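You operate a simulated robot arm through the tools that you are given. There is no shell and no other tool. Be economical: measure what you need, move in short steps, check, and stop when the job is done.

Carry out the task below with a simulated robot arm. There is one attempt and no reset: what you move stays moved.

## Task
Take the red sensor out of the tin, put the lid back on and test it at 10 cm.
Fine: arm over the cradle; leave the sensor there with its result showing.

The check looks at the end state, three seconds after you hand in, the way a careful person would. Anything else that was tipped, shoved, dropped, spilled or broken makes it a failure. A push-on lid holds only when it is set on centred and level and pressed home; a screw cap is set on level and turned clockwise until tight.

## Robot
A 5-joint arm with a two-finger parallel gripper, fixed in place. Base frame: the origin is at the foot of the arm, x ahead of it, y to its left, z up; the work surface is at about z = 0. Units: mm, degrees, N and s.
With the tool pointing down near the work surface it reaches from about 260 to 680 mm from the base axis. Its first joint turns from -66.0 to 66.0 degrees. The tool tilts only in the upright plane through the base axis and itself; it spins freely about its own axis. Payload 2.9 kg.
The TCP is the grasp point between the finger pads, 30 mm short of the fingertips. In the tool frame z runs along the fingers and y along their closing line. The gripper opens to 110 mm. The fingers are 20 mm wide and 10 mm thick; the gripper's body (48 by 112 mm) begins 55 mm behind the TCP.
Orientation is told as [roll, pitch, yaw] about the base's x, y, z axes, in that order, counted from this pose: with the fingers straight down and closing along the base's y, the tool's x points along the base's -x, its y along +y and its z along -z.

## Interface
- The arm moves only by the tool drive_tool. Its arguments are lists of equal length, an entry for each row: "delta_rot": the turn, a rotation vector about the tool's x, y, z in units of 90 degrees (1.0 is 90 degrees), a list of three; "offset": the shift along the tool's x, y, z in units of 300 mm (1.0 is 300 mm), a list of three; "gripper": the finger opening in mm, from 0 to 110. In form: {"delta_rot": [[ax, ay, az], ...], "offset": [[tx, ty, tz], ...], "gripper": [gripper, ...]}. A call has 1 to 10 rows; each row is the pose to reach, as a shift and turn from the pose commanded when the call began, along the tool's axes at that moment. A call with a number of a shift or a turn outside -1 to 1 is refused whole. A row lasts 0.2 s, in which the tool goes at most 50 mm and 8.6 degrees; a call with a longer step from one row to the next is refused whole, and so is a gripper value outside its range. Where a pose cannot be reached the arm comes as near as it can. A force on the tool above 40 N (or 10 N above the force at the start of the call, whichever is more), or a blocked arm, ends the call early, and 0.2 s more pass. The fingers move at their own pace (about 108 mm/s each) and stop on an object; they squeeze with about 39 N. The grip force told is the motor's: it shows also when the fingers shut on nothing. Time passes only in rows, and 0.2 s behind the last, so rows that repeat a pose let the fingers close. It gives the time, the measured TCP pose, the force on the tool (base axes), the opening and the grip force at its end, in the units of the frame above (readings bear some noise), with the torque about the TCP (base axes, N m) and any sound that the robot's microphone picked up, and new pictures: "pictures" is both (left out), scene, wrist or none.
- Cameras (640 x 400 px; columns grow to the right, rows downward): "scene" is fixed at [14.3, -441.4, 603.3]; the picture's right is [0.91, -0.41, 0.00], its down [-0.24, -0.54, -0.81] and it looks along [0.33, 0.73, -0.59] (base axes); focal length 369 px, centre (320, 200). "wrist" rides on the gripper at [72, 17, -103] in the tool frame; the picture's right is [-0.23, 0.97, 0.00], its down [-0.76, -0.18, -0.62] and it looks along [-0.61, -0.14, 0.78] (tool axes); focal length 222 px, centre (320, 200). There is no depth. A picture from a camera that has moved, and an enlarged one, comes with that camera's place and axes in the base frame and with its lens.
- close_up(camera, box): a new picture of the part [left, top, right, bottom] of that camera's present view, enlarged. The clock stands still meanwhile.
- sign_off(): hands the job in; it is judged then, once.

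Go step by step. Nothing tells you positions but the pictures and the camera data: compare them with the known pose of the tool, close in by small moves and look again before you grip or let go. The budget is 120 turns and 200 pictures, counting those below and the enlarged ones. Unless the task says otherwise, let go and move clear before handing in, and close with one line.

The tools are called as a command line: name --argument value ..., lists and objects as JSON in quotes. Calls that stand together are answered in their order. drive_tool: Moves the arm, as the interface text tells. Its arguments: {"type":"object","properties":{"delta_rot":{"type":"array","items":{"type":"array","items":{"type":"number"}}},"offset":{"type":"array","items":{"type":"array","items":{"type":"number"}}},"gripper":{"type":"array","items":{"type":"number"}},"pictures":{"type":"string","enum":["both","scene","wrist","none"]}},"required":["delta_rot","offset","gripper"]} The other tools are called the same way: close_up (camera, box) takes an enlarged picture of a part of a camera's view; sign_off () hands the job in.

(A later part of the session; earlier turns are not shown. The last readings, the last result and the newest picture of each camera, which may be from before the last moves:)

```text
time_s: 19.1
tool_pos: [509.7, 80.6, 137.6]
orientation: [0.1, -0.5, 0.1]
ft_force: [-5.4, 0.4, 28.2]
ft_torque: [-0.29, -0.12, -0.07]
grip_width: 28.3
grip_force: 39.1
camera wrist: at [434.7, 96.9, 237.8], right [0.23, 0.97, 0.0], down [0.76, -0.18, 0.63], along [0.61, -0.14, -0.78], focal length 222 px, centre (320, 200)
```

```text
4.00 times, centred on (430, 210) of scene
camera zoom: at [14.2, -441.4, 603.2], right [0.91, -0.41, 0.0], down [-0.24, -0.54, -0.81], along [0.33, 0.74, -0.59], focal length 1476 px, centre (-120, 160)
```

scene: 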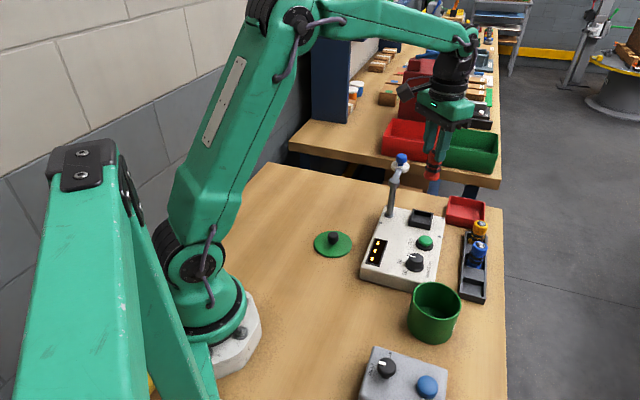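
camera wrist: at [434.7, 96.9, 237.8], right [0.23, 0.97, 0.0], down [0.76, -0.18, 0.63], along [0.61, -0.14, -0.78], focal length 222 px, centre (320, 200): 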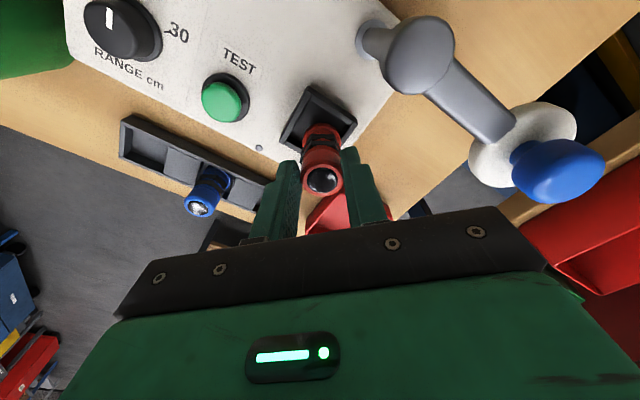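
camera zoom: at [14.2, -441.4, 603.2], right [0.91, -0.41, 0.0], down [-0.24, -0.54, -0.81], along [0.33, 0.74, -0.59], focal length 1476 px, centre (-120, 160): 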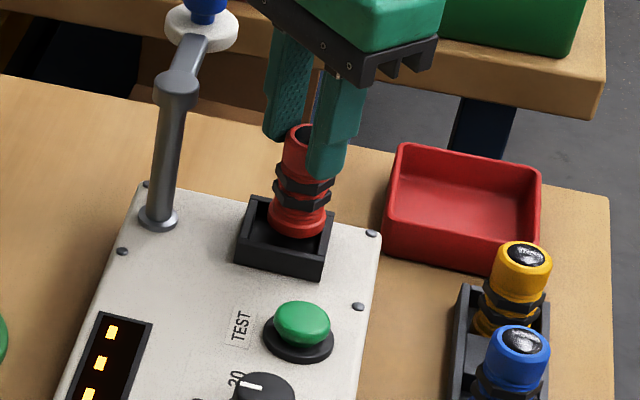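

The sensor bottom landed on the wall at the +x side; it needs to go about 7 mm toward the base. I'll lift, shift and look again.

drive_tool --delta_rot '[[0, 0, 0], [0, 0, 0], [0, 0, 0]]' --offset '[[0, 0, -0.04], [0.023, -0.003, -0.04], [0.023, -0.003, -0.04]]' --gripper '[15, 15, 15]' --pictures "none"

close_up --camera "wrist" --box '[220, 60, 420, 210]'

close_up --camera "scene" --box '[395, 175, 465, 235]'

```text
time_s: 19.9
tool_pos: [501.0, 78.3, 143.8]
orientation: [0.0, 0.0, 0.1]
ft_force: [0.6, 0.1, -0.9]
ft_torque: [0.0, 0.03, 0.0]
grip_width: 28.2
grip_force: 38.8
```

```text
2.67 times, centred on (320, 135) of wrist
camera zoom: at [427.8, 96.1, 246.3], right [0.23, 0.97, 0.0], down [0.76, -0.18, 0.62], along [0.61, -0.14, -0.78], focal length 592 px, centre (320, 373)
```

zoom: 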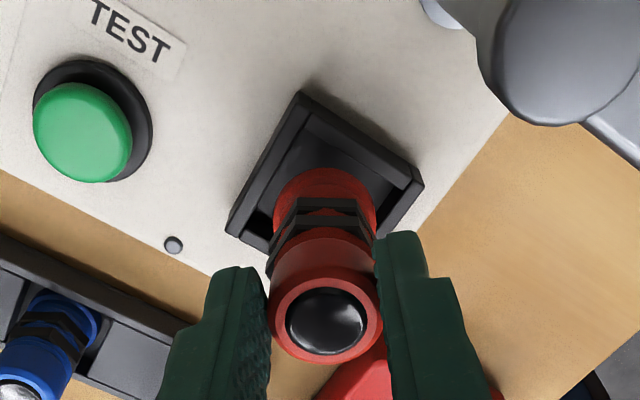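

```text
6.67 times, centred on (430, 205) of scene
camera zoom: at [14.3, -441.4, 603.3], right [0.91, -0.41, 0.0], down [-0.24, -0.54, -0.81], along [0.33, 0.73, -0.59], focal length 2460 px, centre (-413, 167)
```

zoom: 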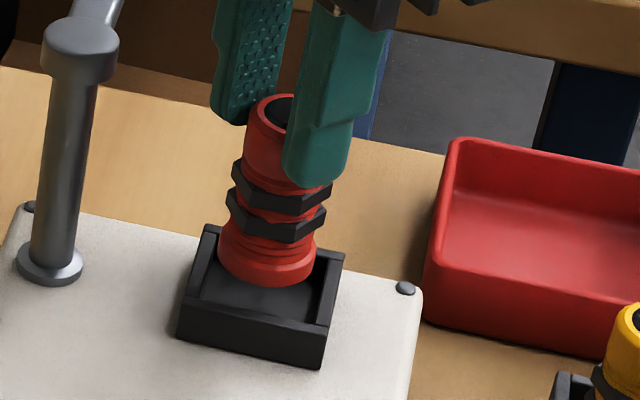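

Both views now show the sensor bottom centred over the pocket. Lowering gently.

drive_tool --delta_rot '[[0, 0, 0], [0, 0, 0], [0, 0, 0], [0, 0, 0], [0, 0, 0]]' --offset '[[0, 0, 0.015], [0, 0, 0.03], [0, 0, 0.042], [0, 0, 0.054], [0, 0, 0.06]]' --gripper '[15, 15, 15, 15, 15]' --pictures "none"

close_up --camera "wrist" --box '[220, 60, 420, 210]'

close_up --camera "scene" --box '[395, 175, 465, 235]'

```text
time_s: 21.1
tool_pos: [501.2, 78.4, 125.9]
orientation: [0.0, 0.0, 0.1]
ft_force: [-0.3, -0.4, -1.5]
ft_torque: [-0.02, 0.02, 0.0]
grip_width: 28.3
grip_force: 39.2
```

```text
2.67 times, centred on (320, 135) of wrist
camera zoom: at [427.2, 95.0, 228.3], right [0.23, 0.97, 0.0], down [0.76, -0.18, 0.62], along [0.61, -0.14, -0.78], focal length 592 px, centre (320, 373)
```

zoom: 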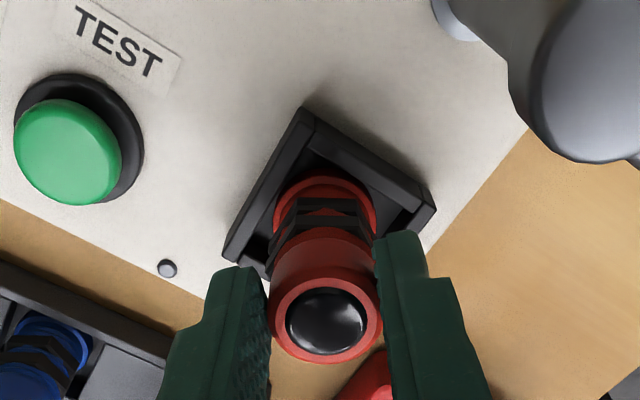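

```text
6.67 times, centred on (430, 205) of scene
camera zoom: at [14.3, -441.4, 603.3], right [0.91, -0.41, 0.0], down [-0.24, -0.54, -0.81], along [0.33, 0.73, -0.59], focal length 2460 px, centre (-413, 167)
```

zoom: 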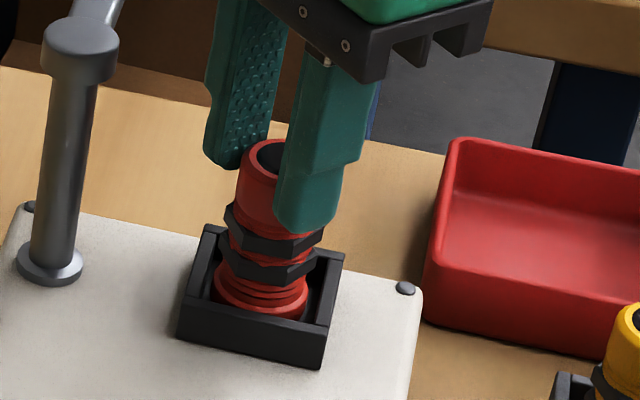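

The sensor is inside the pocket with no contact yet. I'll continue down until it touches the floor.

drive_tool --delta_rot '[[0, 0, 0], [0, 0, 0], [0, 0, 0], [0, 0, 0], [0, 0, 0]]' --offset '[[0, 0, 0.006], [0, 0, 0.012], [0, 0, 0.018], [0, 0, 0.024], [0, 0, 0.03]]' --gripper '[15, 15, 15, 15, 15]' --pictures "none"

close_up --camera "wrist" --box '[220, 60, 420, 210]'

close_up --camera "scene" --box '[395, 175, 465, 235]'

```text
time_s: 22.3
tool_pos: [502.8, 78.1, 119.0]
orientation: [0.1, -0.5, 0.1]
ft_force: [2.9, -6.5, 26.9]
ft_torque: [-0.57, -0.46, 0.01]
grip_width: 28.4
grip_force: 38.2
```

```text
2.67 times, centred on (320, 135) of wrist
camera zoom: at [427.8, 95.5, 221.3], right [0.23, 0.97, 0.0], down [0.76, -0.18, 0.63], along [0.61, -0.14, -0.78], focal length 592 px, centre (320, 373)
```

zoom: 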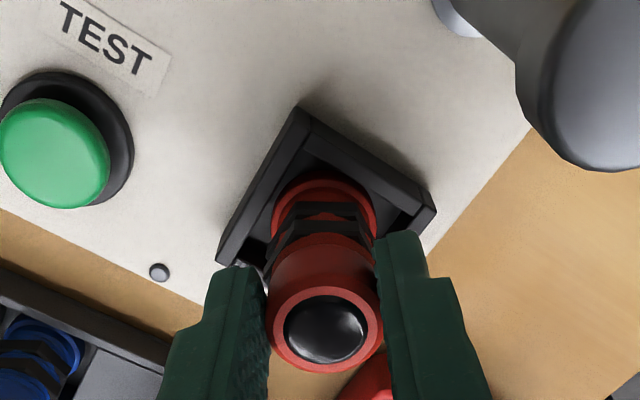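

```text
6.67 times, centred on (430, 205) of scene
camera zoom: at [14.2, -441.4, 603.2], right [0.91, -0.41, 0.0], down [-0.24, -0.54, -0.81], along [0.33, 0.73, -0.59], focal length 2460 px, centre (-413, 167)
```

zoom: 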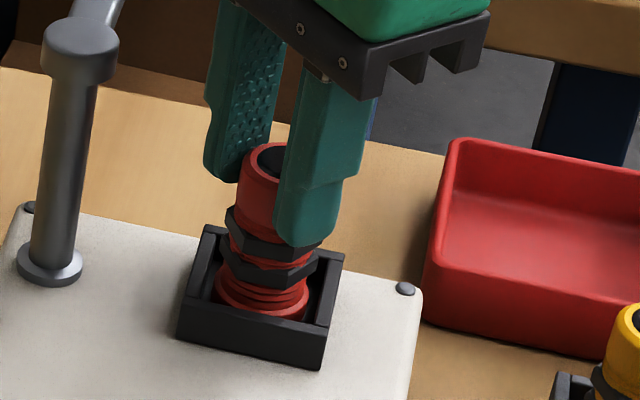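

It's seated on the cradle floor. I'll ease the pressure, open and withdraw upward.

drive_tool --delta_rot '[[0, 0, 0], [0, 0, 0], [0, 0, 0], [0, 0, 0], [0, 0, 0], [0, 0, 0], [0, 0, 0]]' --offset '[[0, 0, -0.013], [0, 0, -0.013], [0, 0, -0.013], [0, 0, -0.06], [0, 0, -0.16], [0, 0, -0.3], [0, 0, -0.44]]' --gripper '[15, 42, 42, 42, 42, 42, 42]' --pictures "wrist"

close_up --camera "scene" --box '[380, 140, 480, 240]'

close_up --camera "wrist" --box '[180, 0, 500, 160]'

```text
time_s: 23.9
tool_pos: [501.8, 77.7, 248.6]
orientation: [0.0, -0.1, 0.1]
ft_force: [0.1, -0.5, 0.1]
ft_torque: [-0.02, -0.03, 0.0]
grip_width: 41.9
grip_force: 0.1
camera wrist: at [427.2, 94.5, 350.8], right [0.23, 0.97, 0.0], down [0.76, -0.18, 0.62], along [0.61, -0.14, -0.78], focal length 222 px, centre (320, 200)
```

wrist: 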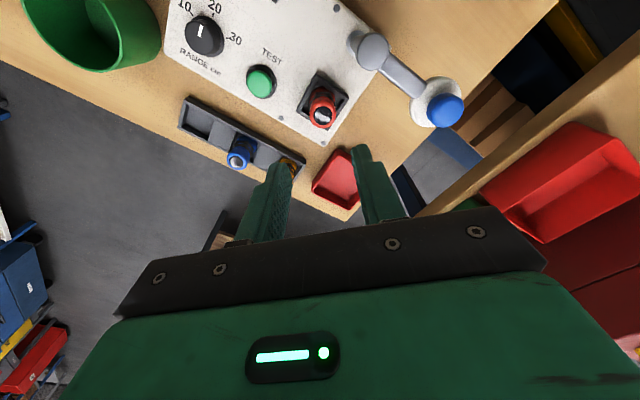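

```text
4.00 times, centred on (430, 190) of scene
camera zoom: at [14.3, -441.4, 603.3], right [0.91, -0.41, 0.0], down [-0.24, -0.54, -0.81], along [0.33, 0.73, -0.59], focal length 1476 px, centre (-120, 240)
```

zoom: 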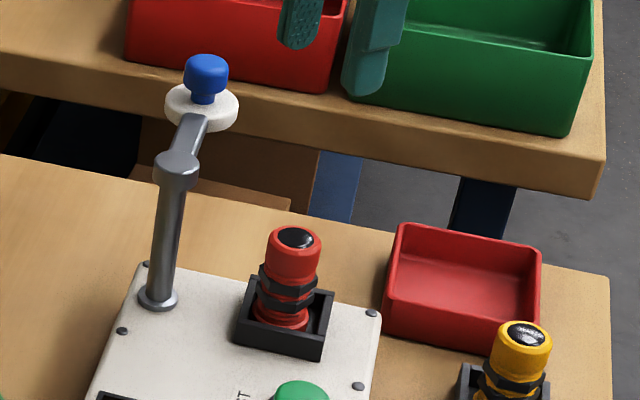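

```text
2.00 times, centred on (340, 80) of wrist
camera zoom: at [427.2, 94.5, 350.8], right [0.23, 0.97, 0.0], down [0.76, -0.18, 0.62], along [0.61, -0.14, -0.78], focal length 444 px, centre (280, 440)
```

zoom: 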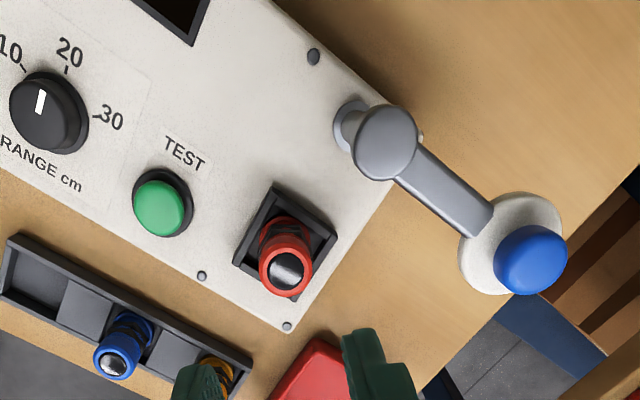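

The sensor stands upright in the cradle. Next I'll set the range dial, which points at 20 and sits near (408, -34), by hovering over it for a closer look.

drive_tool --delta_rot '[[0, 0, 0], [0, 0, 0], [0, 0, 0], [0, 0, 0]]' --offset '[[0.08, -0.093, 0], [0.16, -0.186, 0.05], [0.24, -0.28, 0.1], [0.317, -0.373, 0.18]]' --gripper '[55, 55, 55, 55]' --pictures "wrist"

close_up --camera "wrist" --box '[220, 20, 440, 160]'

close_up --camera "scene" --box '[350, 200, 470, 300]'

```text
time_s: 24.9
tool_pos: [403.9, -32.2, 192.6]
orientation: [0.0, -0.2, 0.0]
ft_force: [0.0, -0.2, 0.3]
ft_torque: [-0.02, -0.01, 0.0]
grip_width: 55.0
grip_force: 0.1
camera wrist: at [330.5, -15.1, 295.6], right [0.23, 0.97, 0.0], down [0.76, -0.18, 0.62], along [0.61, -0.14, -0.78], focal length 222 px, centre (320, 200)
```

wrist: 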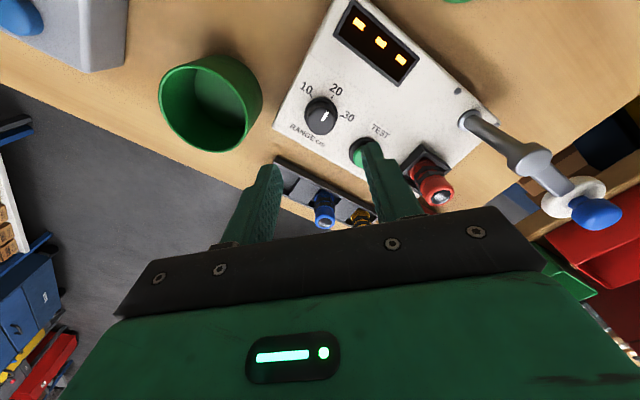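

```text
2.86 times, centred on (330, 90) of wrist
camera zoom: at [330.5, -15.1, 295.6], right [0.23, 0.97, 0.0], down [0.76, -0.18, 0.62], along [0.61, -0.14, -0.78], focal length 635 px, centre (291, 514)
```

zoom: 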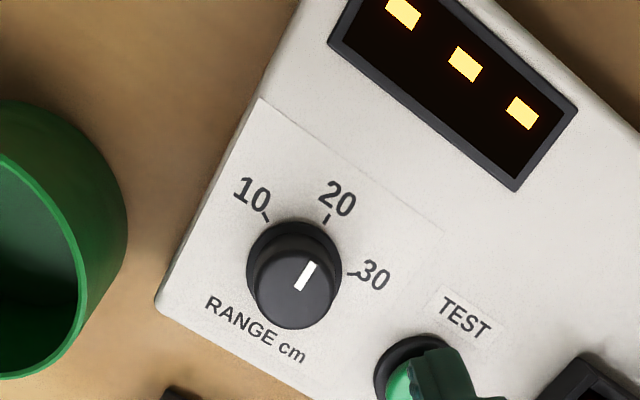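

```text
4.00 times, centred on (410, 250) of scene
camera zoom: at [14.4, -441.4, 603.3], right [0.91, -0.41, 0.0], down [-0.24, -0.54, -0.81], along [0.33, 0.73, -0.59], focal length 1476 px, centre (-40, 0)
```

zoom: 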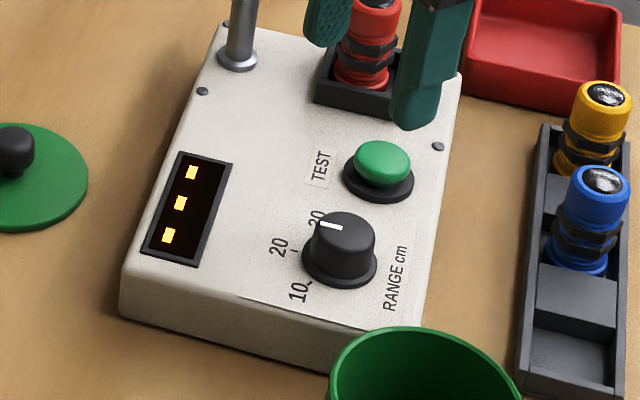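

The dial knob is at about (408, -31), its top near z = 70, with its mark close to 20; 10 is roughly 54° counter-clockwise. I'll descend, grip it and check before turning.

drive_tool --delta_rot '[[0, 0, 0], [0, 0, 0], [0, 0, 0], [0, 0, 0], [0, 0, 0], [0, 0, 0]]' --offset '[[-0.016, 0.005, 0.14], [-0.016, 0.005, 0.27], [-0.016, 0.005, 0.36], [-0.016, 0.005, 0.36], [-0.016, 0.005, 0.36], [-0.016, 0.005, 0.36]]' --gripper '[55, 55, 55, 20, 20, 20]' --pictures "wrist"

close_up --camera "scene" --box '[350, 200, 470, 300]'

```text
time_s: 26.3
tool_pos: [411.1, -32.5, 85.5]
orientation: [0.0, 0.0, 0.1]
ft_force: [-1.8, -1.9, -2.2]
ft_torque: [0.11, -0.23, 0.02]
grip_width: 31.7
grip_force: 44.9
camera wrist: at [337.5, -15.8, 187.7], right [0.23, 0.97, 0.0], down [0.76, -0.18, 0.62], along [0.61, -0.14, -0.78], focal length 222 px, centre (320, 200)
```

wrist: 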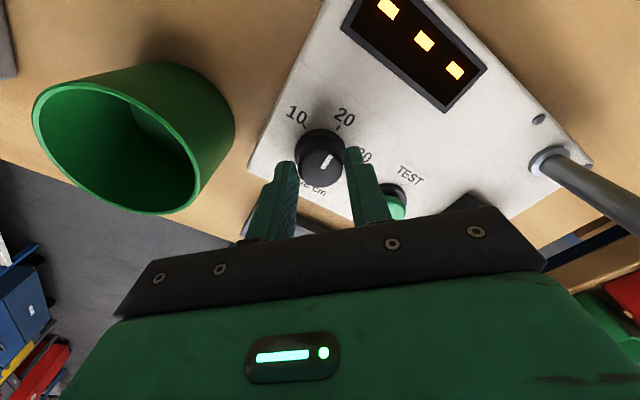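

```text
4.00 times, centred on (410, 250) of scene
camera zoom: at [14.4, -441.4, 603.3], right [0.91, -0.41, 0.0], down [-0.24, -0.54, -0.81], along [0.33, 0.73, -0.59], focal length 1476 px, centre (-40, 0)
```

zoom: 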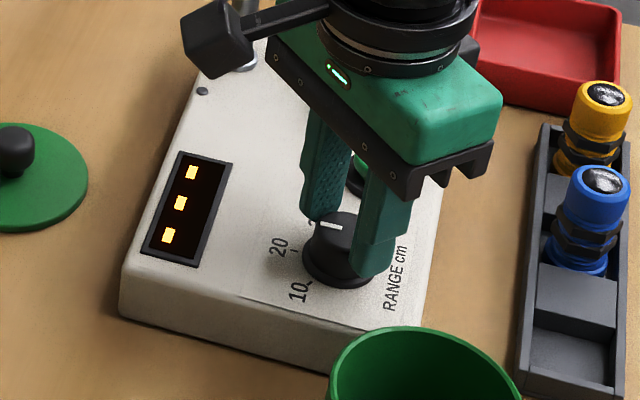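

I'm gripping slightly off-centre, about 4 mm too far in x. I'll reopen, shift and re-grip before turning.

drive_tool --delta_rot '[[0, 0, 0], [0, 0, 0], [0, 0, 0], [0, 0, 0], [0, 0, 0]]' --offset '[[0, 0, 0], [0.015, 0.0, 0], [0.015, 0.0, 0], [0.015, 0, 0], [0.015, 0, 0]]' --gripper '[45, 45, 45, 20, 20]' --pictures "none"

close_up --camera "wrist" --box '[240, 80, 420, 220]'

```text
time_s: 27.5
tool_pos: [408.4, -33.5, 86.8]
orientation: [0.0, -0.1, 0.0]
ft_force: [-0.6, -1.7, 0.2]
ft_torque: [0.14, -0.17, 0.02]
grip_width: 31.6
grip_force: 45.1
```

```text
2.86 times, centred on (330, 150) of wrist
camera zoom: at [333.2, -15.8, 188.7], right [0.23, 0.97, 0.0], down [0.76, -0.18, 0.62], along [0.61, -0.14, -0.78], focal length 635 px, centre (291, 343)
```

zoom: 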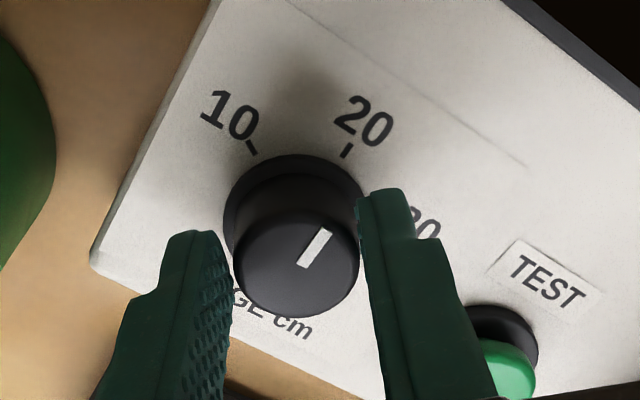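

Centred now. Turning counter-clockwise by 54°.

drive_tool --delta_rot '[[0, 0, -0.086], [0, 0, -0.172], [0, 0, -0.258], [0, 0, -0.344], [0, 0, -0.43], [0, 0, -0.516], [0, 0, -0.6], [0, 0, -0.6]]' --offset '[[0, 0, 0], [0, 0, 0], [0, 0, 0], [0, 0, 0], [0, 0, 0], [0, 0, 0], [0, 0, 0], [0, 0, 0]]' --gripper '[20, 20, 20, 20, 20, 20, 20, 20]' --pictures "both"

close_up --camera "wrist" --box '[240, 80, 420, 220]'

```text
time_s: 28.3
tool_pos: [406.5, -34.4, 87.1]
orientation: [-0.1, -0.2, 20.4]
ft_force: [1.8, -4.8, -2.0]
ft_torque: [-0.02, 0.29, 0.02]
grip_width: 31.8
grip_force: 44.9
stopped in row 3: the force on the tool passed its limit at 43 N (the readings are from after the stop); the commanded pose is now the measured one
camera wrist: at [331.9, -43.6, 188.6], right [-0.12, 0.99, 0.0], down [0.77, 0.1, 0.63], along [0.62, 0.08, -0.78], focal length 222 px, centre (320, 200)
```

scene: 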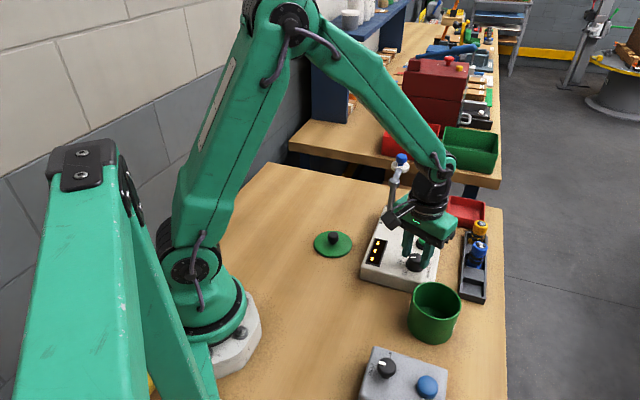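
wrist: 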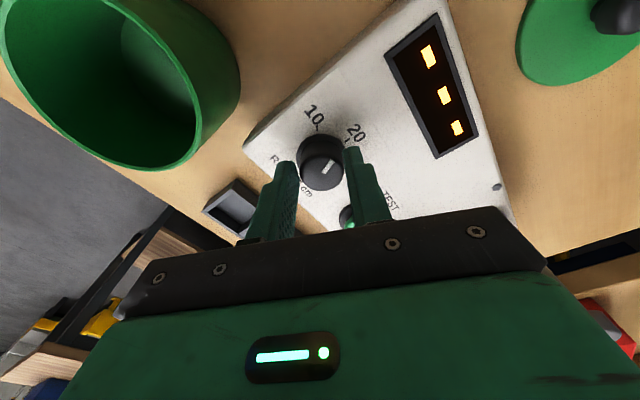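

```text
2.86 times, centred on (330, 150) of wrist
camera zoom: at [331.9, -43.6, 188.6], right [-0.12, 0.99, 0.0], down [0.77, 0.1, 0.63], along [0.62, 0.08, -0.78], focal length 635 px, centre (291, 343)
```

zoom: 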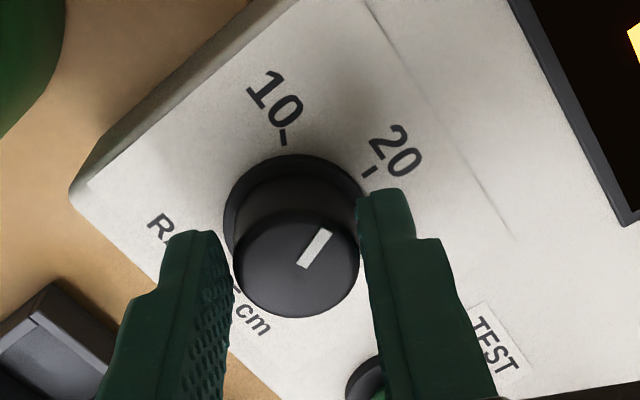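

The knob turned about 20° with the grip, then lateral force stopped the move. I'll re-grip to shed the side load and continue in smaller steps.

drive_tool --delta_rot '[[0, 0, 0], [0, 0, 0], [0, 0, 0], [0, 0, 0], [0, 0, -0.05], [0, 0, -0.1], [0, 0, -0.15], [0, 0, -0.2], [0, 0, -0.25], [0, 0, -0.3]]' --offset '[[0, 0, 0], [0, 0.003, 0], [0, 0.003, 0], [0, 0.003, 0], [0, 0.003, 0], [0, 0.003, 0], [0, 0.003, 0], [0, 0.003, 0], [0, 0.003, 0], [0, 0.003, 0]]' --gripper '[40, 40, 20, 20, 20, 20, 20, 20, 20, 20]' --pictures "none"

close_up --camera "wrist" --box '[240, 80, 420, 220]'

```text
time_s: 29.9
tool_pos: [408.0, -35.6, 86.0]
orientation: [-0.3, -0.4, 33.0]
ft_force: [1.9, -4.3, -1.6]
ft_torque: [-0.13, 0.44, 0.0]
grip_width: 31.7
grip_force: 45.2
stopped in row 8: the force on the tool passed its limit at 42 N (the readings are from after the stop); the commanded pose is now the measured one
```

```text
2.86 times, centred on (330, 150) of wrist
camera zoom: at [335.9, -60.4, 188.6], right [-0.34, 0.94, 0.0], down [0.73, 0.27, 0.63], along [0.59, 0.21, -0.78], focal length 635 px, centre (291, 343)
```

zoom: 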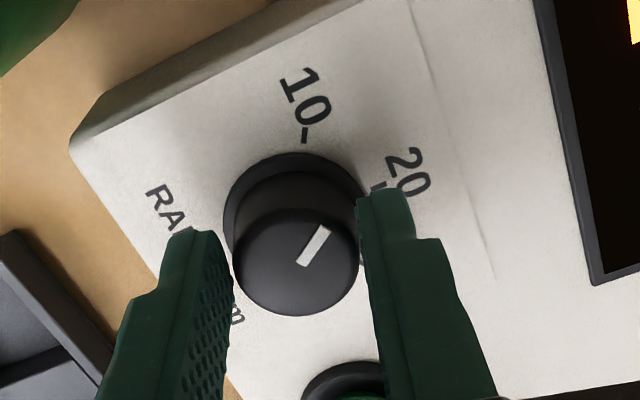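

The knob follows and the mark is about 21° short of 10. I'll re-grip and continue.

drive_tool --delta_rot '[[0, 0, 0], [0, 0, 0], [0, 0, 0], [0, 0, 0], [0, 0, -0.04], [0, 0, -0.08], [0, 0, -0.12], [0, 0, -0.16], [0, 0, -0.2], [0, 0, -0.24]]' --offset '[[0, 0, 0], [0, 0, 0], [0, 0, 0], [0, 0, 0], [0, 0, 0], [0, 0, 0], [0, 0, 0], [0, 0, 0], [0, 0, 0], [0, 0, 0]]' --gripper '[40, 40, 20, 20, 20, 20, 20, 20, 20, 20]' --pictures "none"

close_up --camera "wrist" --box '[240, 80, 420, 220]'

```text
time_s: 32.1
tool_pos: [409.6, -35.6, 88.4]
orientation: [-0.6, -0.4, 53.8]
ft_force: [1.6, -2.4, -1.3]
ft_torque: [-0.26, 0.41, -0.06]
grip_width: 31.7
grip_force: 45.2
stopped in row 10: the force on the tool passed its limit at 42 N (the readings are from after the stop); the commanded pose is now the measured one
```

```text
2.86 times, centred on (330, 150) of wrist
camera zoom: at [350.2, -84.6, 188.7], right [-0.65, 0.76, -0.01], down [0.59, 0.51, 0.63], along [0.48, 0.4, -0.78], focal length 635 px, centre (291, 343)
```

zoom: 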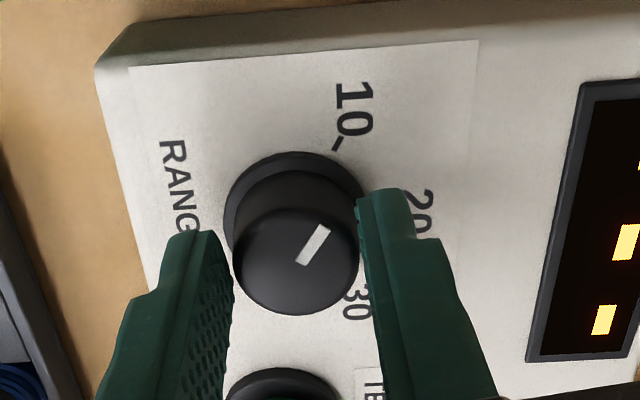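

The mark now lines up with 10. I'll release, rise and turn the tool back to check.

drive_tool --delta_rot '[[0, 0, 0], [0, 0, 0], [0, 0, 0], [0, 0, 0.09], [0, 0, 0.18], [0, 0, 0.27], [0, 0, 0.36], [0, 0, 0.45], [0, 0, 0.54], [0, 0, 0.6]]' --offset '[[0, 0, 0], [0, 0, 0], [0, 0, -0.12], [0, 0, -0.26], [0, 0, -0.38], [0, 0, -0.38], [0, 0, -0.38], [0, 0, -0.38], [0, 0, -0.38], [0, 0, -0.38]]' --gripper '[45, 45, 45, 45, 45, 45, 45, 45, 45, 45]' --pictures "wrist"

close_up --camera "scene" --box '[350, 200, 470, 300]'

close_up --camera "wrist" --box '[240, 40, 400, 150]'

```text
time_s: 34.3
tool_pos: [408.2, -35.3, 200.5]
orientation: [0.0, -0.7, -0.4]
ft_force: [0.4, 0.0, 0.5]
ft_torque: [0.02, 0.02, -0.03]
grip_width: 45.2
grip_force: 0.1
camera wrist: at [333.0, -18.5, 302.1], right [0.23, 0.97, 0.0], down [0.75, -0.18, 0.63], along [0.62, -0.15, -0.77], focal length 222 px, centre (320, 200)
```

wrist: 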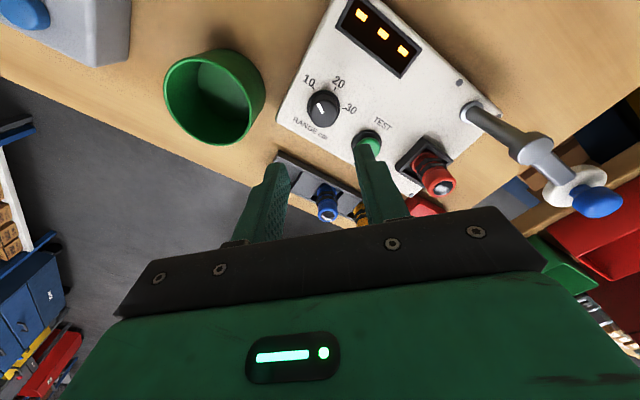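

```text
4.00 times, centred on (410, 250) of scene
camera zoom: at [14.3, -441.4, 603.3], right [0.91, -0.41, 0.0], down [-0.24, -0.54, -0.81], along [0.33, 0.73, -0.59], focal length 1476 px, centre (-40, 0)
```

zoom: 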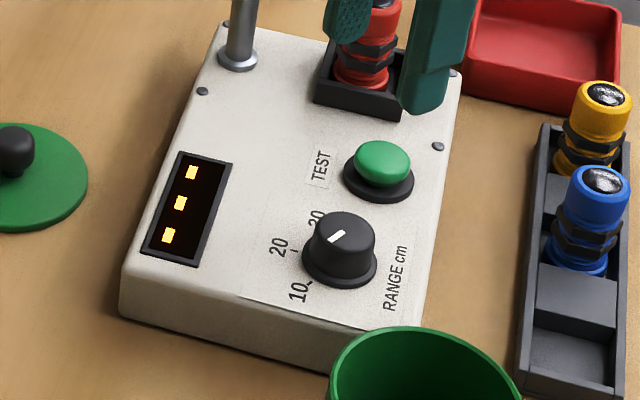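

```text
3.64 times, centred on (320, 95) of wrist
camera zoom: at [333.0, -18.5, 302.1], right [0.23, 0.97, 0.0], down [0.75, -0.18, 0.63], along [0.62, -0.15, -0.77], focal length 808 px, centre (320, 582)
```

zoom: 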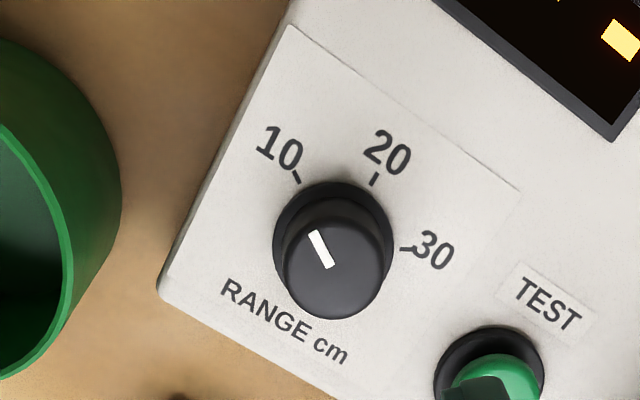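

The dial mark is at 10 but I measure it about 5° short of the tick. I'll re-grip and add a small turn.

drive_tool --delta_rot '[[0, 0, 0], [0, 0, 0], [0, 0, 0], [0, 0, 0], [0, 0, 0], [0, 0, -0.03], [0, 0, -0.06], [0, 0, -0.06]]' --offset '[[0, 0, 0.14], [0, 0.003, 0.27], [0, 0.003, 0.377], [0, 0.003, 0.377], [0, 0.003, 0.377], [0, 0.003, 0.377], [0, 0.003, 0.377], [0, 0.003, 0.377]]' --gripper '[45, 45, 45, 20, 20, 20, 20, 20]' --pictures "none"

drive_tool --delta_rot '[[0, 0, 0], [0, 0, 0], [0, 0, 0], [0, 0, 0.03], [0, 0, 0.06]]' --offset '[[0, 0, 0], [0, 0, 0], [0, 0, -0.12], [0, 0, -0.26], [0, 0, -0.38]]' --gripper '[45, 45, 45, 45, 45]' --pictures "none"

close_up --camera "wrist" --box '[240, 40, 400, 150]'

```text
time_s: 35.9
tool_pos: [409.0, -32.4, 87.9]
orientation: [-0.1, -0.7, 3.9]
ft_force: [-0.4, 2.6, -0.1]
ft_torque: [0.1, -0.17, -0.12]
grip_width: 31.7
grip_force: 45.4
stopped in row 7: the force on the tool passed its limit at 41 N (the readings are from after the stop); the commanded pose is now the measured one
```

```text
time_s: 37.0
tool_pos: [408.8, -31.4, 202.1]
orientation: [0.1, -0.7, -1.6]
ft_force: [0.4, 0.8, -0.3]
ft_torque: [-0.01, -0.02, 0.0]
grip_width: 45.1
grip_force: 0.1
```

```text
3.64 times, centred on (320, 95) of wrist
camera zoom: at [333.7, -12.6, 303.5], right [0.25, 0.97, 0.0], down [0.75, -0.2, 0.63], along [0.61, -0.16, -0.77], focal length 808 px, centre (320, 582)
```

zoom: 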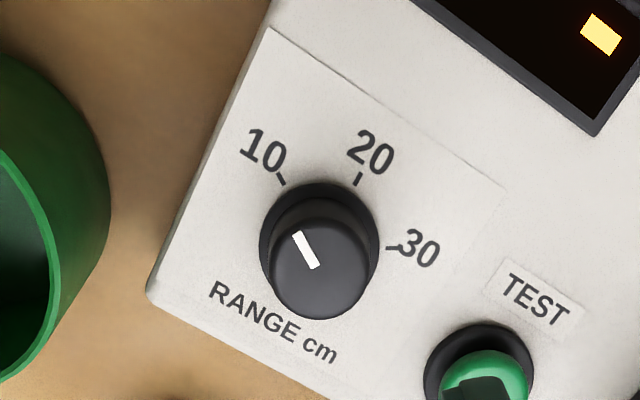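

close_up --camera "wrist" --box '[296, 70, 352, 122]'

close_up --camera "scene" --box '[410, 245, 450, 280]'

```text
7.69 times, centred on (324, 96) of wrist
camera zoom: at [333.7, -12.6, 303.5], right [0.25, 0.97, 0.0], down [0.75, -0.2, 0.63], along [0.61, -0.16, -0.77], focal length 1709 px, centre (289, 1000)
```

zoom: 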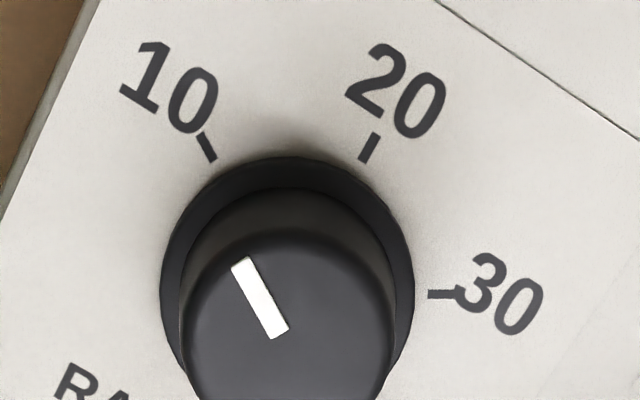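

```text
11.43 times, centred on (430, 262) of scene
camera zoom: at [14.3, -441.4, 603.3], right [0.91, -0.41, 0.0], down [-0.24, -0.54, -0.81], along [0.33, 0.73, -0.59], focal length 4217 px, centre (-937, -514)
```

zoom: 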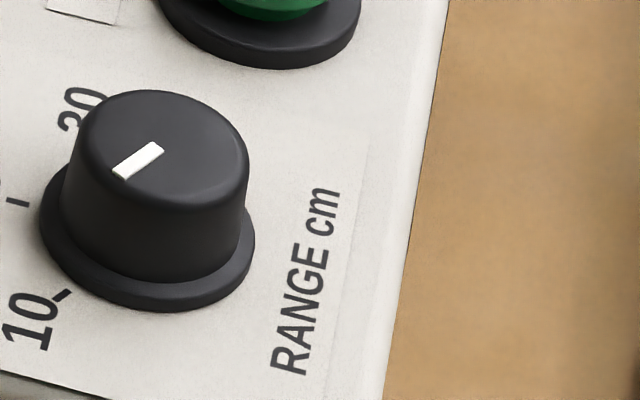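

The dial mark is now parallel to the 10 tick. Next I'll fetch the lid at about (300, 131), levelling the tool on the way.

drive_tool --delta_rot '[[0, 0.0078, -0.018], [0, 0.0078, -0.018], [0, 0.0078, -0.018], [0, 0.0078, -0.018], [0, 0.0078, -0.018], [0, 0.0078, -0.018]]' --offset '[[0.07, 0.11, 0], [0.145, 0.22, 0], [0.22, 0.33, 0.04], [0.29, 0.44, 0.04], [0.363, 0.541, 0.04], [0.363, 0.541, 0.04]]' --gripper '[50, 50, 50, 50, 50, 50]' --pictures "wrist"

close_up --camera "wrist" --box '[240, 40, 400, 150]'

```text
time_s: 38.5
tool_pos: [304.9, 132.6, 190.0]
orientation: [-0.1, 0.0, 0.1]
ft_force: [0.5, -0.1, -0.5]
ft_torque: [0.03, -0.02, -0.03]
grip_width: 49.8
grip_force: 0.1
camera wrist: at [230.8, 150.8, 292.2], right [0.23, 0.97, 0.0], down [0.76, -0.18, 0.62], along [0.61, -0.14, -0.78], focal length 222 px, centre (320, 200)
```

wrist: 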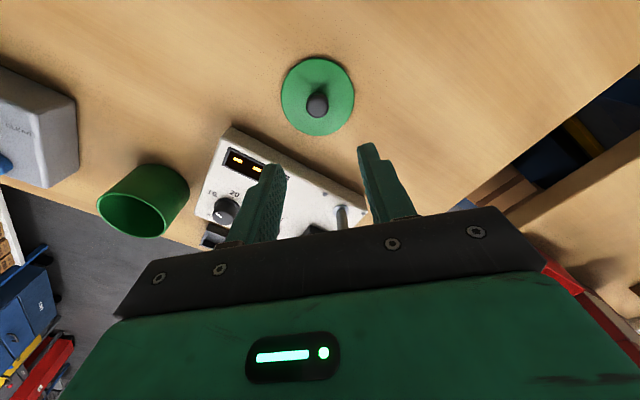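

```text
3.64 times, centred on (320, 95) of wrist
camera zoom: at [230.8, 150.8, 292.2], right [0.23, 0.97, 0.0], down [0.76, -0.18, 0.62], along [0.61, -0.14, -0.78], focal length 808 px, centre (320, 582)
```

zoom: 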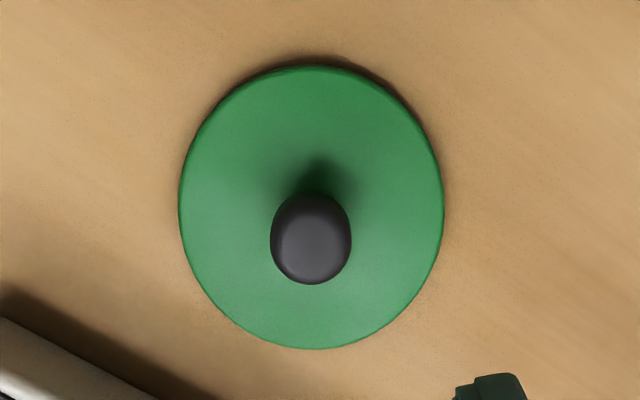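

The lid knob is at about (302, 131.5). I'll descend and grip it at the same height as before.

drive_tool --delta_rot '[[0, 0, 0], [0, 0, 0], [0, 0, 0], [0, 0, 0], [0, 0, 0], [0, 0, 0], [0, 0, 0], [0, 0, 0]]' --offset '[[0.01, -0.003, 0.15], [0.01, -0.003, 0.3], [0.01, -0.003, 0.4], [0.01, -0.003, 0.46], [0.01, -0.003, 0.483], [0.01, -0.003, 0.483], [0.01, -0.003, 0.483], [0.01, -0.003, 0.483]]' --gripper '[50, 50, 50, 50, 50, 10, 10, 10]' --pictures "wrist"

```text
time_s: 40.2
tool_pos: [300.5, 131.8, 43.3]
orientation: [-0.1, 0.0, 0.1]
ft_force: [-0.1, -0.1, 0.1]
ft_torque: [-0.03, 0.0, 0.02]
grip_width: 24.6
grip_force: 39.4
camera wrist: at [227.0, 148.9, 145.6], right [0.23, 0.97, 0.0], down [0.76, -0.18, 0.62], along [0.61, -0.14, -0.78], focal length 222 px, centre (320, 200)
```

wrist: 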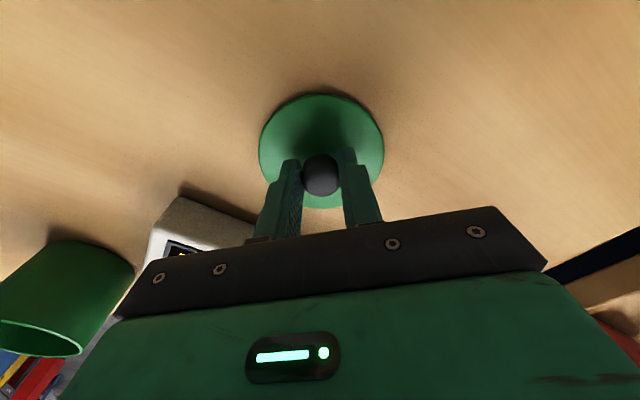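

Gripped. I'll lift and stop short of the tin so I can see and measure it.

drive_tool --delta_rot '[[0, 0, 0], [0, 0, 0], [0, 0, 0], [0, 0, 0], [0, 0, 0], [0, 0, 0], [0, 0, 0], [0, 0, 0]]' --offset '[[0, 0, -0.15], [0, 0, -0.31], [0, 0, -0.46], [-0.04, -0.14, -0.46], [-0.08, -0.28, -0.46], [-0.12, -0.42, -0.46], [-0.17, -0.56, -0.46], [-0.215, -0.68, -0.46]]' --gripper '[10, 10, 10, 10, 10, 10, 10, 10]' --pictures "wrist"

close_up --camera "wrist" --box '[160, 40, 320, 190]'

close_up --camera "scene" --box '[390, 260, 480, 350]'

```text
time_s: 42.0
tool_pos: [365.7, -72.1, 182.5]
orientation: [0.0, -0.2, 0.2]
ft_force: [0.0, -0.4, 0.6]
ft_torque: [0.05, 0.03, -0.01]
grip_width: 24.5
grip_force: 38.9
camera wrist: at [291.5, -55.4, 283.8], right [0.22, 0.97, 0.0], down [0.76, -0.18, 0.62], along [0.61, -0.14, -0.78], focal length 222 px, centre (320, 200)
```

wrist: 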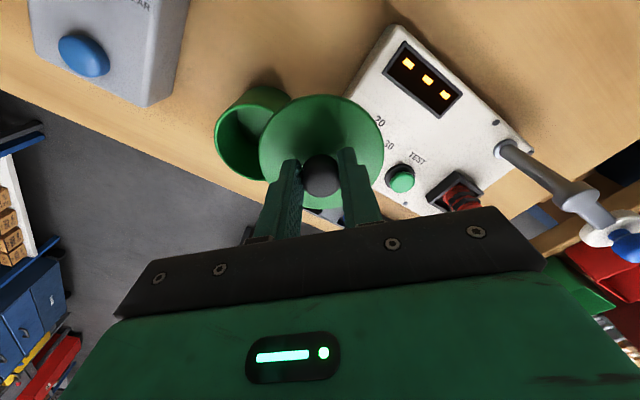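

```text
2.67 times, centred on (240, 115) of wrist
camera zoom: at [291.5, -55.4, 283.8], right [0.22, 0.97, 0.0], down [0.76, -0.18, 0.62], along [0.61, -0.14, -0.78], focal length 592 px, centre (533, 427)
```

zoom: 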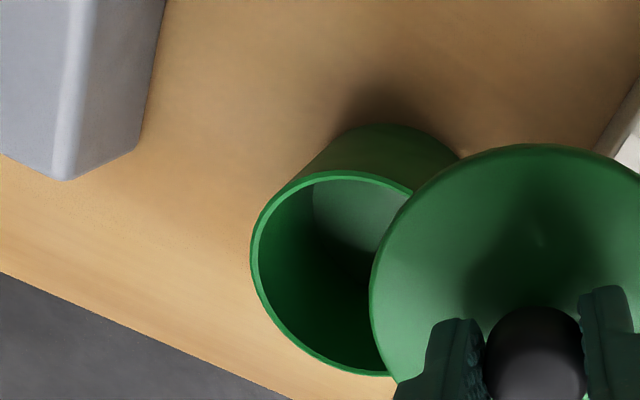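

```text
4.44 times, centred on (435, 305) of scene
camera zoom: at [14.3, -441.4, 603.3], right [0.91, -0.41, 0.0], down [-0.24, -0.54, -0.81], along [0.33, 0.73, -0.59], focal length 1640 px, centre (-191, -267)
```

zoom: 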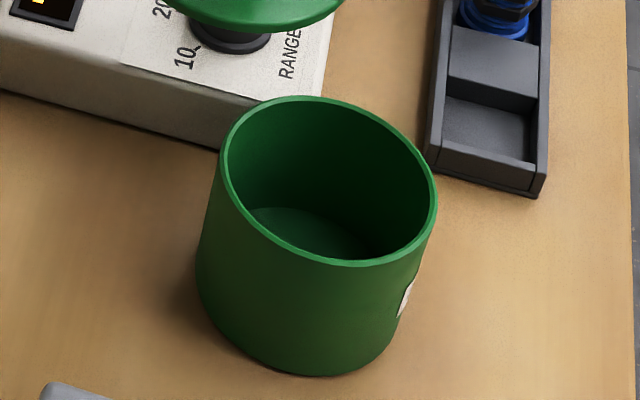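

The tin hasn't moved. I'll bring the lid over it (target about (371, -141)), hover low and check centring.

drive_tool --delta_rot '[[0, 0.002, 0.002], [0, 0.002, 0.002], [0, 0.002, 0.002], [0, 0.002, 0.002]]' --offset '[[-0.009, -0.115, 0], [-0.0177, -0.23, 0], [-0.0177, -0.23, 0.12], [-0.0177, -0.23, 0.16]]' --gripper '[10, 10, 10, 10]' --pictures "wrist"

close_up --camera "wrist" --box '[240, 60, 400, 220]'

close_up --camera "scene" --box '[390, 260, 480, 350]'

```text
time_s: 43.0
tool_pos: [371.6, -143.0, 135.6]
orientation: [0.1, 0.1, -0.1]
ft_force: [-0.4, 0.1, -0.3]
ft_torque: [-0.03, 0.0, -0.01]
grip_width: 24.4
grip_force: 39.2
camera wrist: at [298.0, -125.3, 237.4], right [0.23, 0.97, 0.0], down [0.76, -0.18, 0.62], along [0.6, -0.14, -0.78], focal length 222 px, centre (320, 200)
```

wrist: 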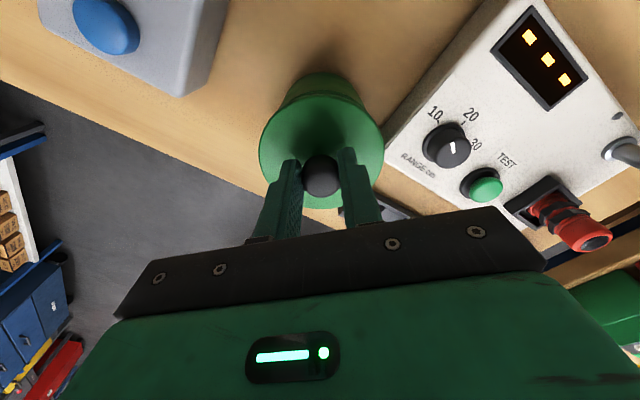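

```text
2.50 times, centred on (320, 140) of wrist
camera zoom: at [298.0, -125.3, 237.4], right [0.23, 0.97, 0.0], down [0.76, -0.18, 0.62], along [0.6, -0.14, -0.78], focal length 555 px, centre (320, 350)
```

zoom: 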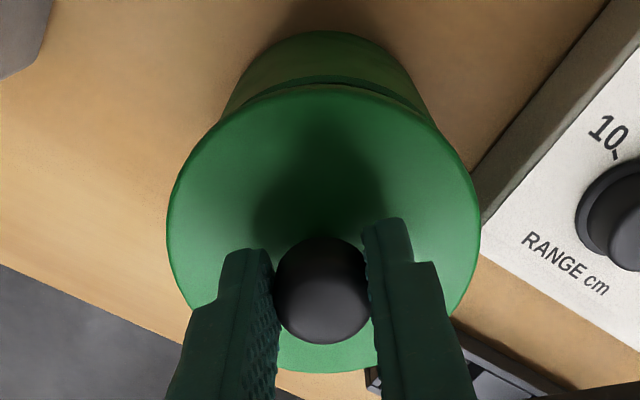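

```text
4.44 times, centred on (435, 305) of scene
camera zoom: at [14.3, -441.4, 603.3], right [0.91, -0.41, 0.0], down [-0.24, -0.54, -0.81], along [0.33, 0.73, -0.59], focal length 1640 px, centre (-191, -267)
```

zoom: 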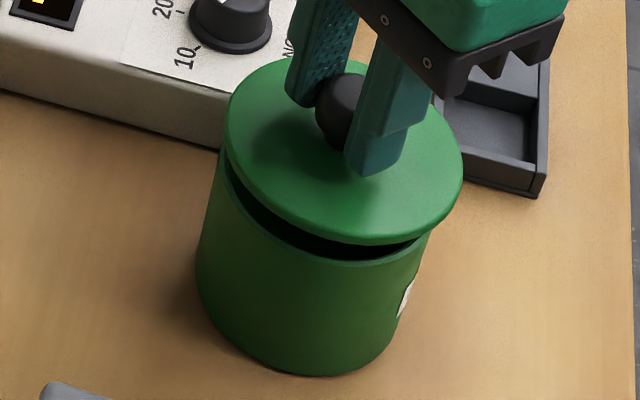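

The lid looks a couple of mm too far in -y compared with its original seat. I'll shift +2 mm in y, lower to just above the rim and check again.

drive_tool --delta_rot '[[0, 0, 0], [0, 0, 0], [0, 0, 0]]' --offset '[[0, 0.007, 0], [0, 0.007, 0.027], [0, 0.007, 0.027]]' --gripper '[10, 10, 10]' --pictures "none"

close_up --camera "wrist" --box '[240, 60, 400, 220]'

close_up --camera "scene" --box '[390, 260, 480, 350]'

```text
time_s: 43.9
tool_pos: [371.3, -140.3, 126.4]
orientation: [0.0, 0.1, -0.1]
ft_force: [0.3, 0.0, -1.6]
ft_torque: [0.03, -0.01, 0.05]
grip_width: 24.2
grip_force: 38.8
```

```text
2.50 times, centred on (320, 140) of wrist
camera zoom: at [297.3, -122.4, 229.4], right [0.23, 0.97, 0.0], down [0.76, -0.18, 0.62], along [0.61, -0.14, -0.78], focal length 555 px, centre (320, 350)
```

zoom: 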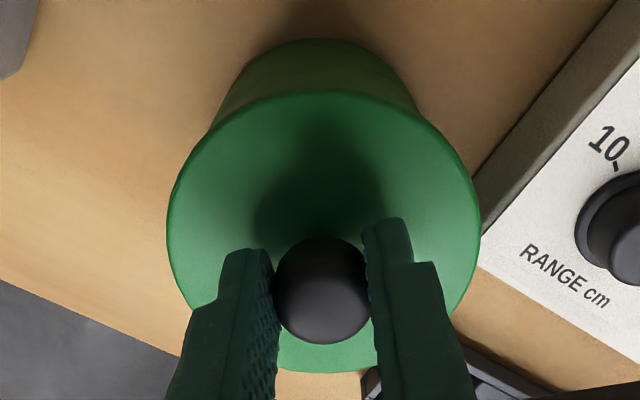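

```text
4.44 times, centred on (435, 305) of scene
camera zoom: at [14.3, -441.4, 603.3], right [0.91, -0.41, 0.0], down [-0.24, -0.54, -0.81], along [0.33, 0.73, -0.59], focal length 1640 px, centre (-191, -267)
```

zoom: 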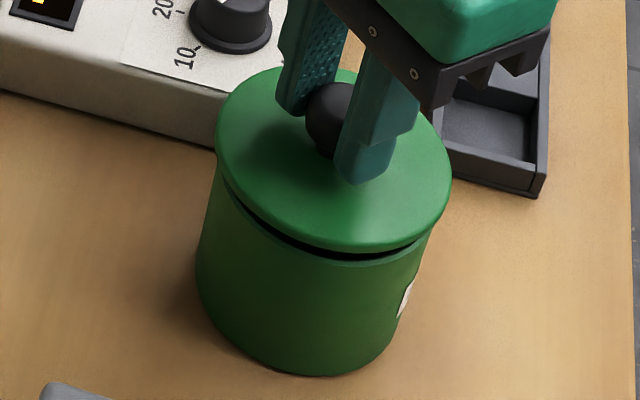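

Centred to within about 1 mm of the original seat. I'll lower and press home.

drive_tool --delta_rot '[[0, 0, 0], [0, 0, 0], [0, 0, 0], [0, 0, 0], [0, 0, 0], [0, 0, 0]]' --offset '[[-0.001, 0, 0.008], [-0.001, 0, 0.014], [-0.001, 0, 0.02], [-0.001, 0, 0.026], [-0.001, 0, 0.032], [-0.001, 0, 0.038]]' --gripper '[10, 10, 10, 10, 10, 10]' --pictures "none"

close_up --camera "scene" --box '[390, 260, 480, 350]'

```text
time_s: 45.2
tool_pos: [371.0, -141.2, 118.5]
orientation: [0.0, 0.2, -0.3]
ft_force: [-3.0, -2.6, 3.1]
ft_torque: [-0.06, -0.04, 0.03]
grip_width: 24.6
grip_force: 39.0
heard: snap
stopped in row 6: the force on the tool passed its limit at 42 N (the readings are from after the stop); the commanded pose is now the measured one
```

```text
4.44 times, centred on (435, 305) of scene
camera zoom: at [14.3, -441.4, 603.3], right [0.91, -0.41, 0.0], down [-0.24, -0.54, -0.81], along [0.33, 0.73, -0.59], focal length 1640 px, centre (-191, -267)
```

zoom: 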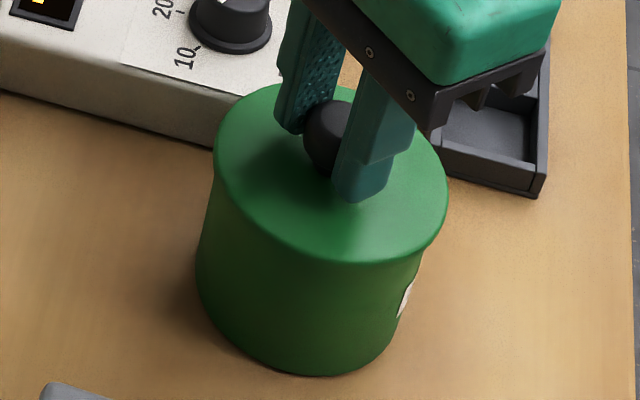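

I heard the snap at the original seat height. Releasing and rising to check the lid.

drive_tool --delta_rot '[[0, 0, 0], [0, 0, 0], [0, 0, 0], [0, 0, 0], [0, 0, 0], [0, 0, 0]]' --offset '[[0, 0, 0], [0, 0, 0], [0, 0, -0.1], [0, 0, -0.22], [0, 0, -0.35], [0, 0, -0.45]]' --gripper '[50, 50, 50, 50, 50, 50]' --pictures "none"

close_up --camera "scene" --box '[400, 270, 470, 350]'

close_up --camera "wrist" --box '[240, 40, 400, 160]'

```text
time_s: 46.6
tool_pos: [373.0, -140.4, 254.7]
orientation: [0.0, 0.2, -0.4]
ft_force: [-0.3, -0.3, -1.2]
ft_torque: [-0.01, 0.01, -0.04]
grip_width: 49.8
grip_force: 0.1
```

```text
5.00 times, centred on (435, 310) of scene
camera zoom: at [14.3, -441.4, 603.3], right [0.91, -0.41, 0.0], down [-0.24, -0.54, -0.81], along [0.33, 0.73, -0.59], focal length 1845 px, centre (-255, -350)
```

zoom: 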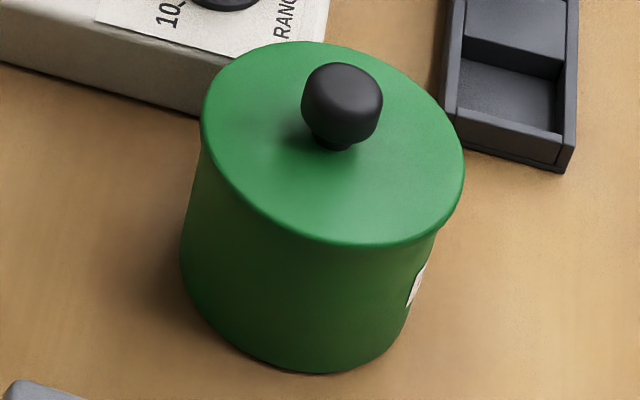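

```text
3.33 times, centred on (320, 100) of wrist
camera zoom: at [298.7, -123.0, 356.2], right [0.23, 0.97, 0.0], down [0.76, -0.18, 0.62], along [0.6, -0.14, -0.78], focal length 740 px, centre (320, 533)
```

zoom: 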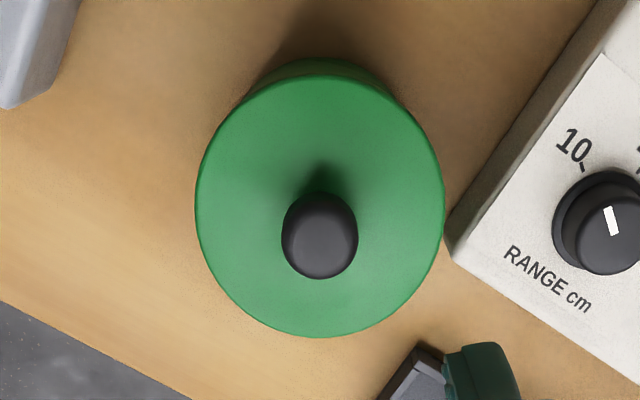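

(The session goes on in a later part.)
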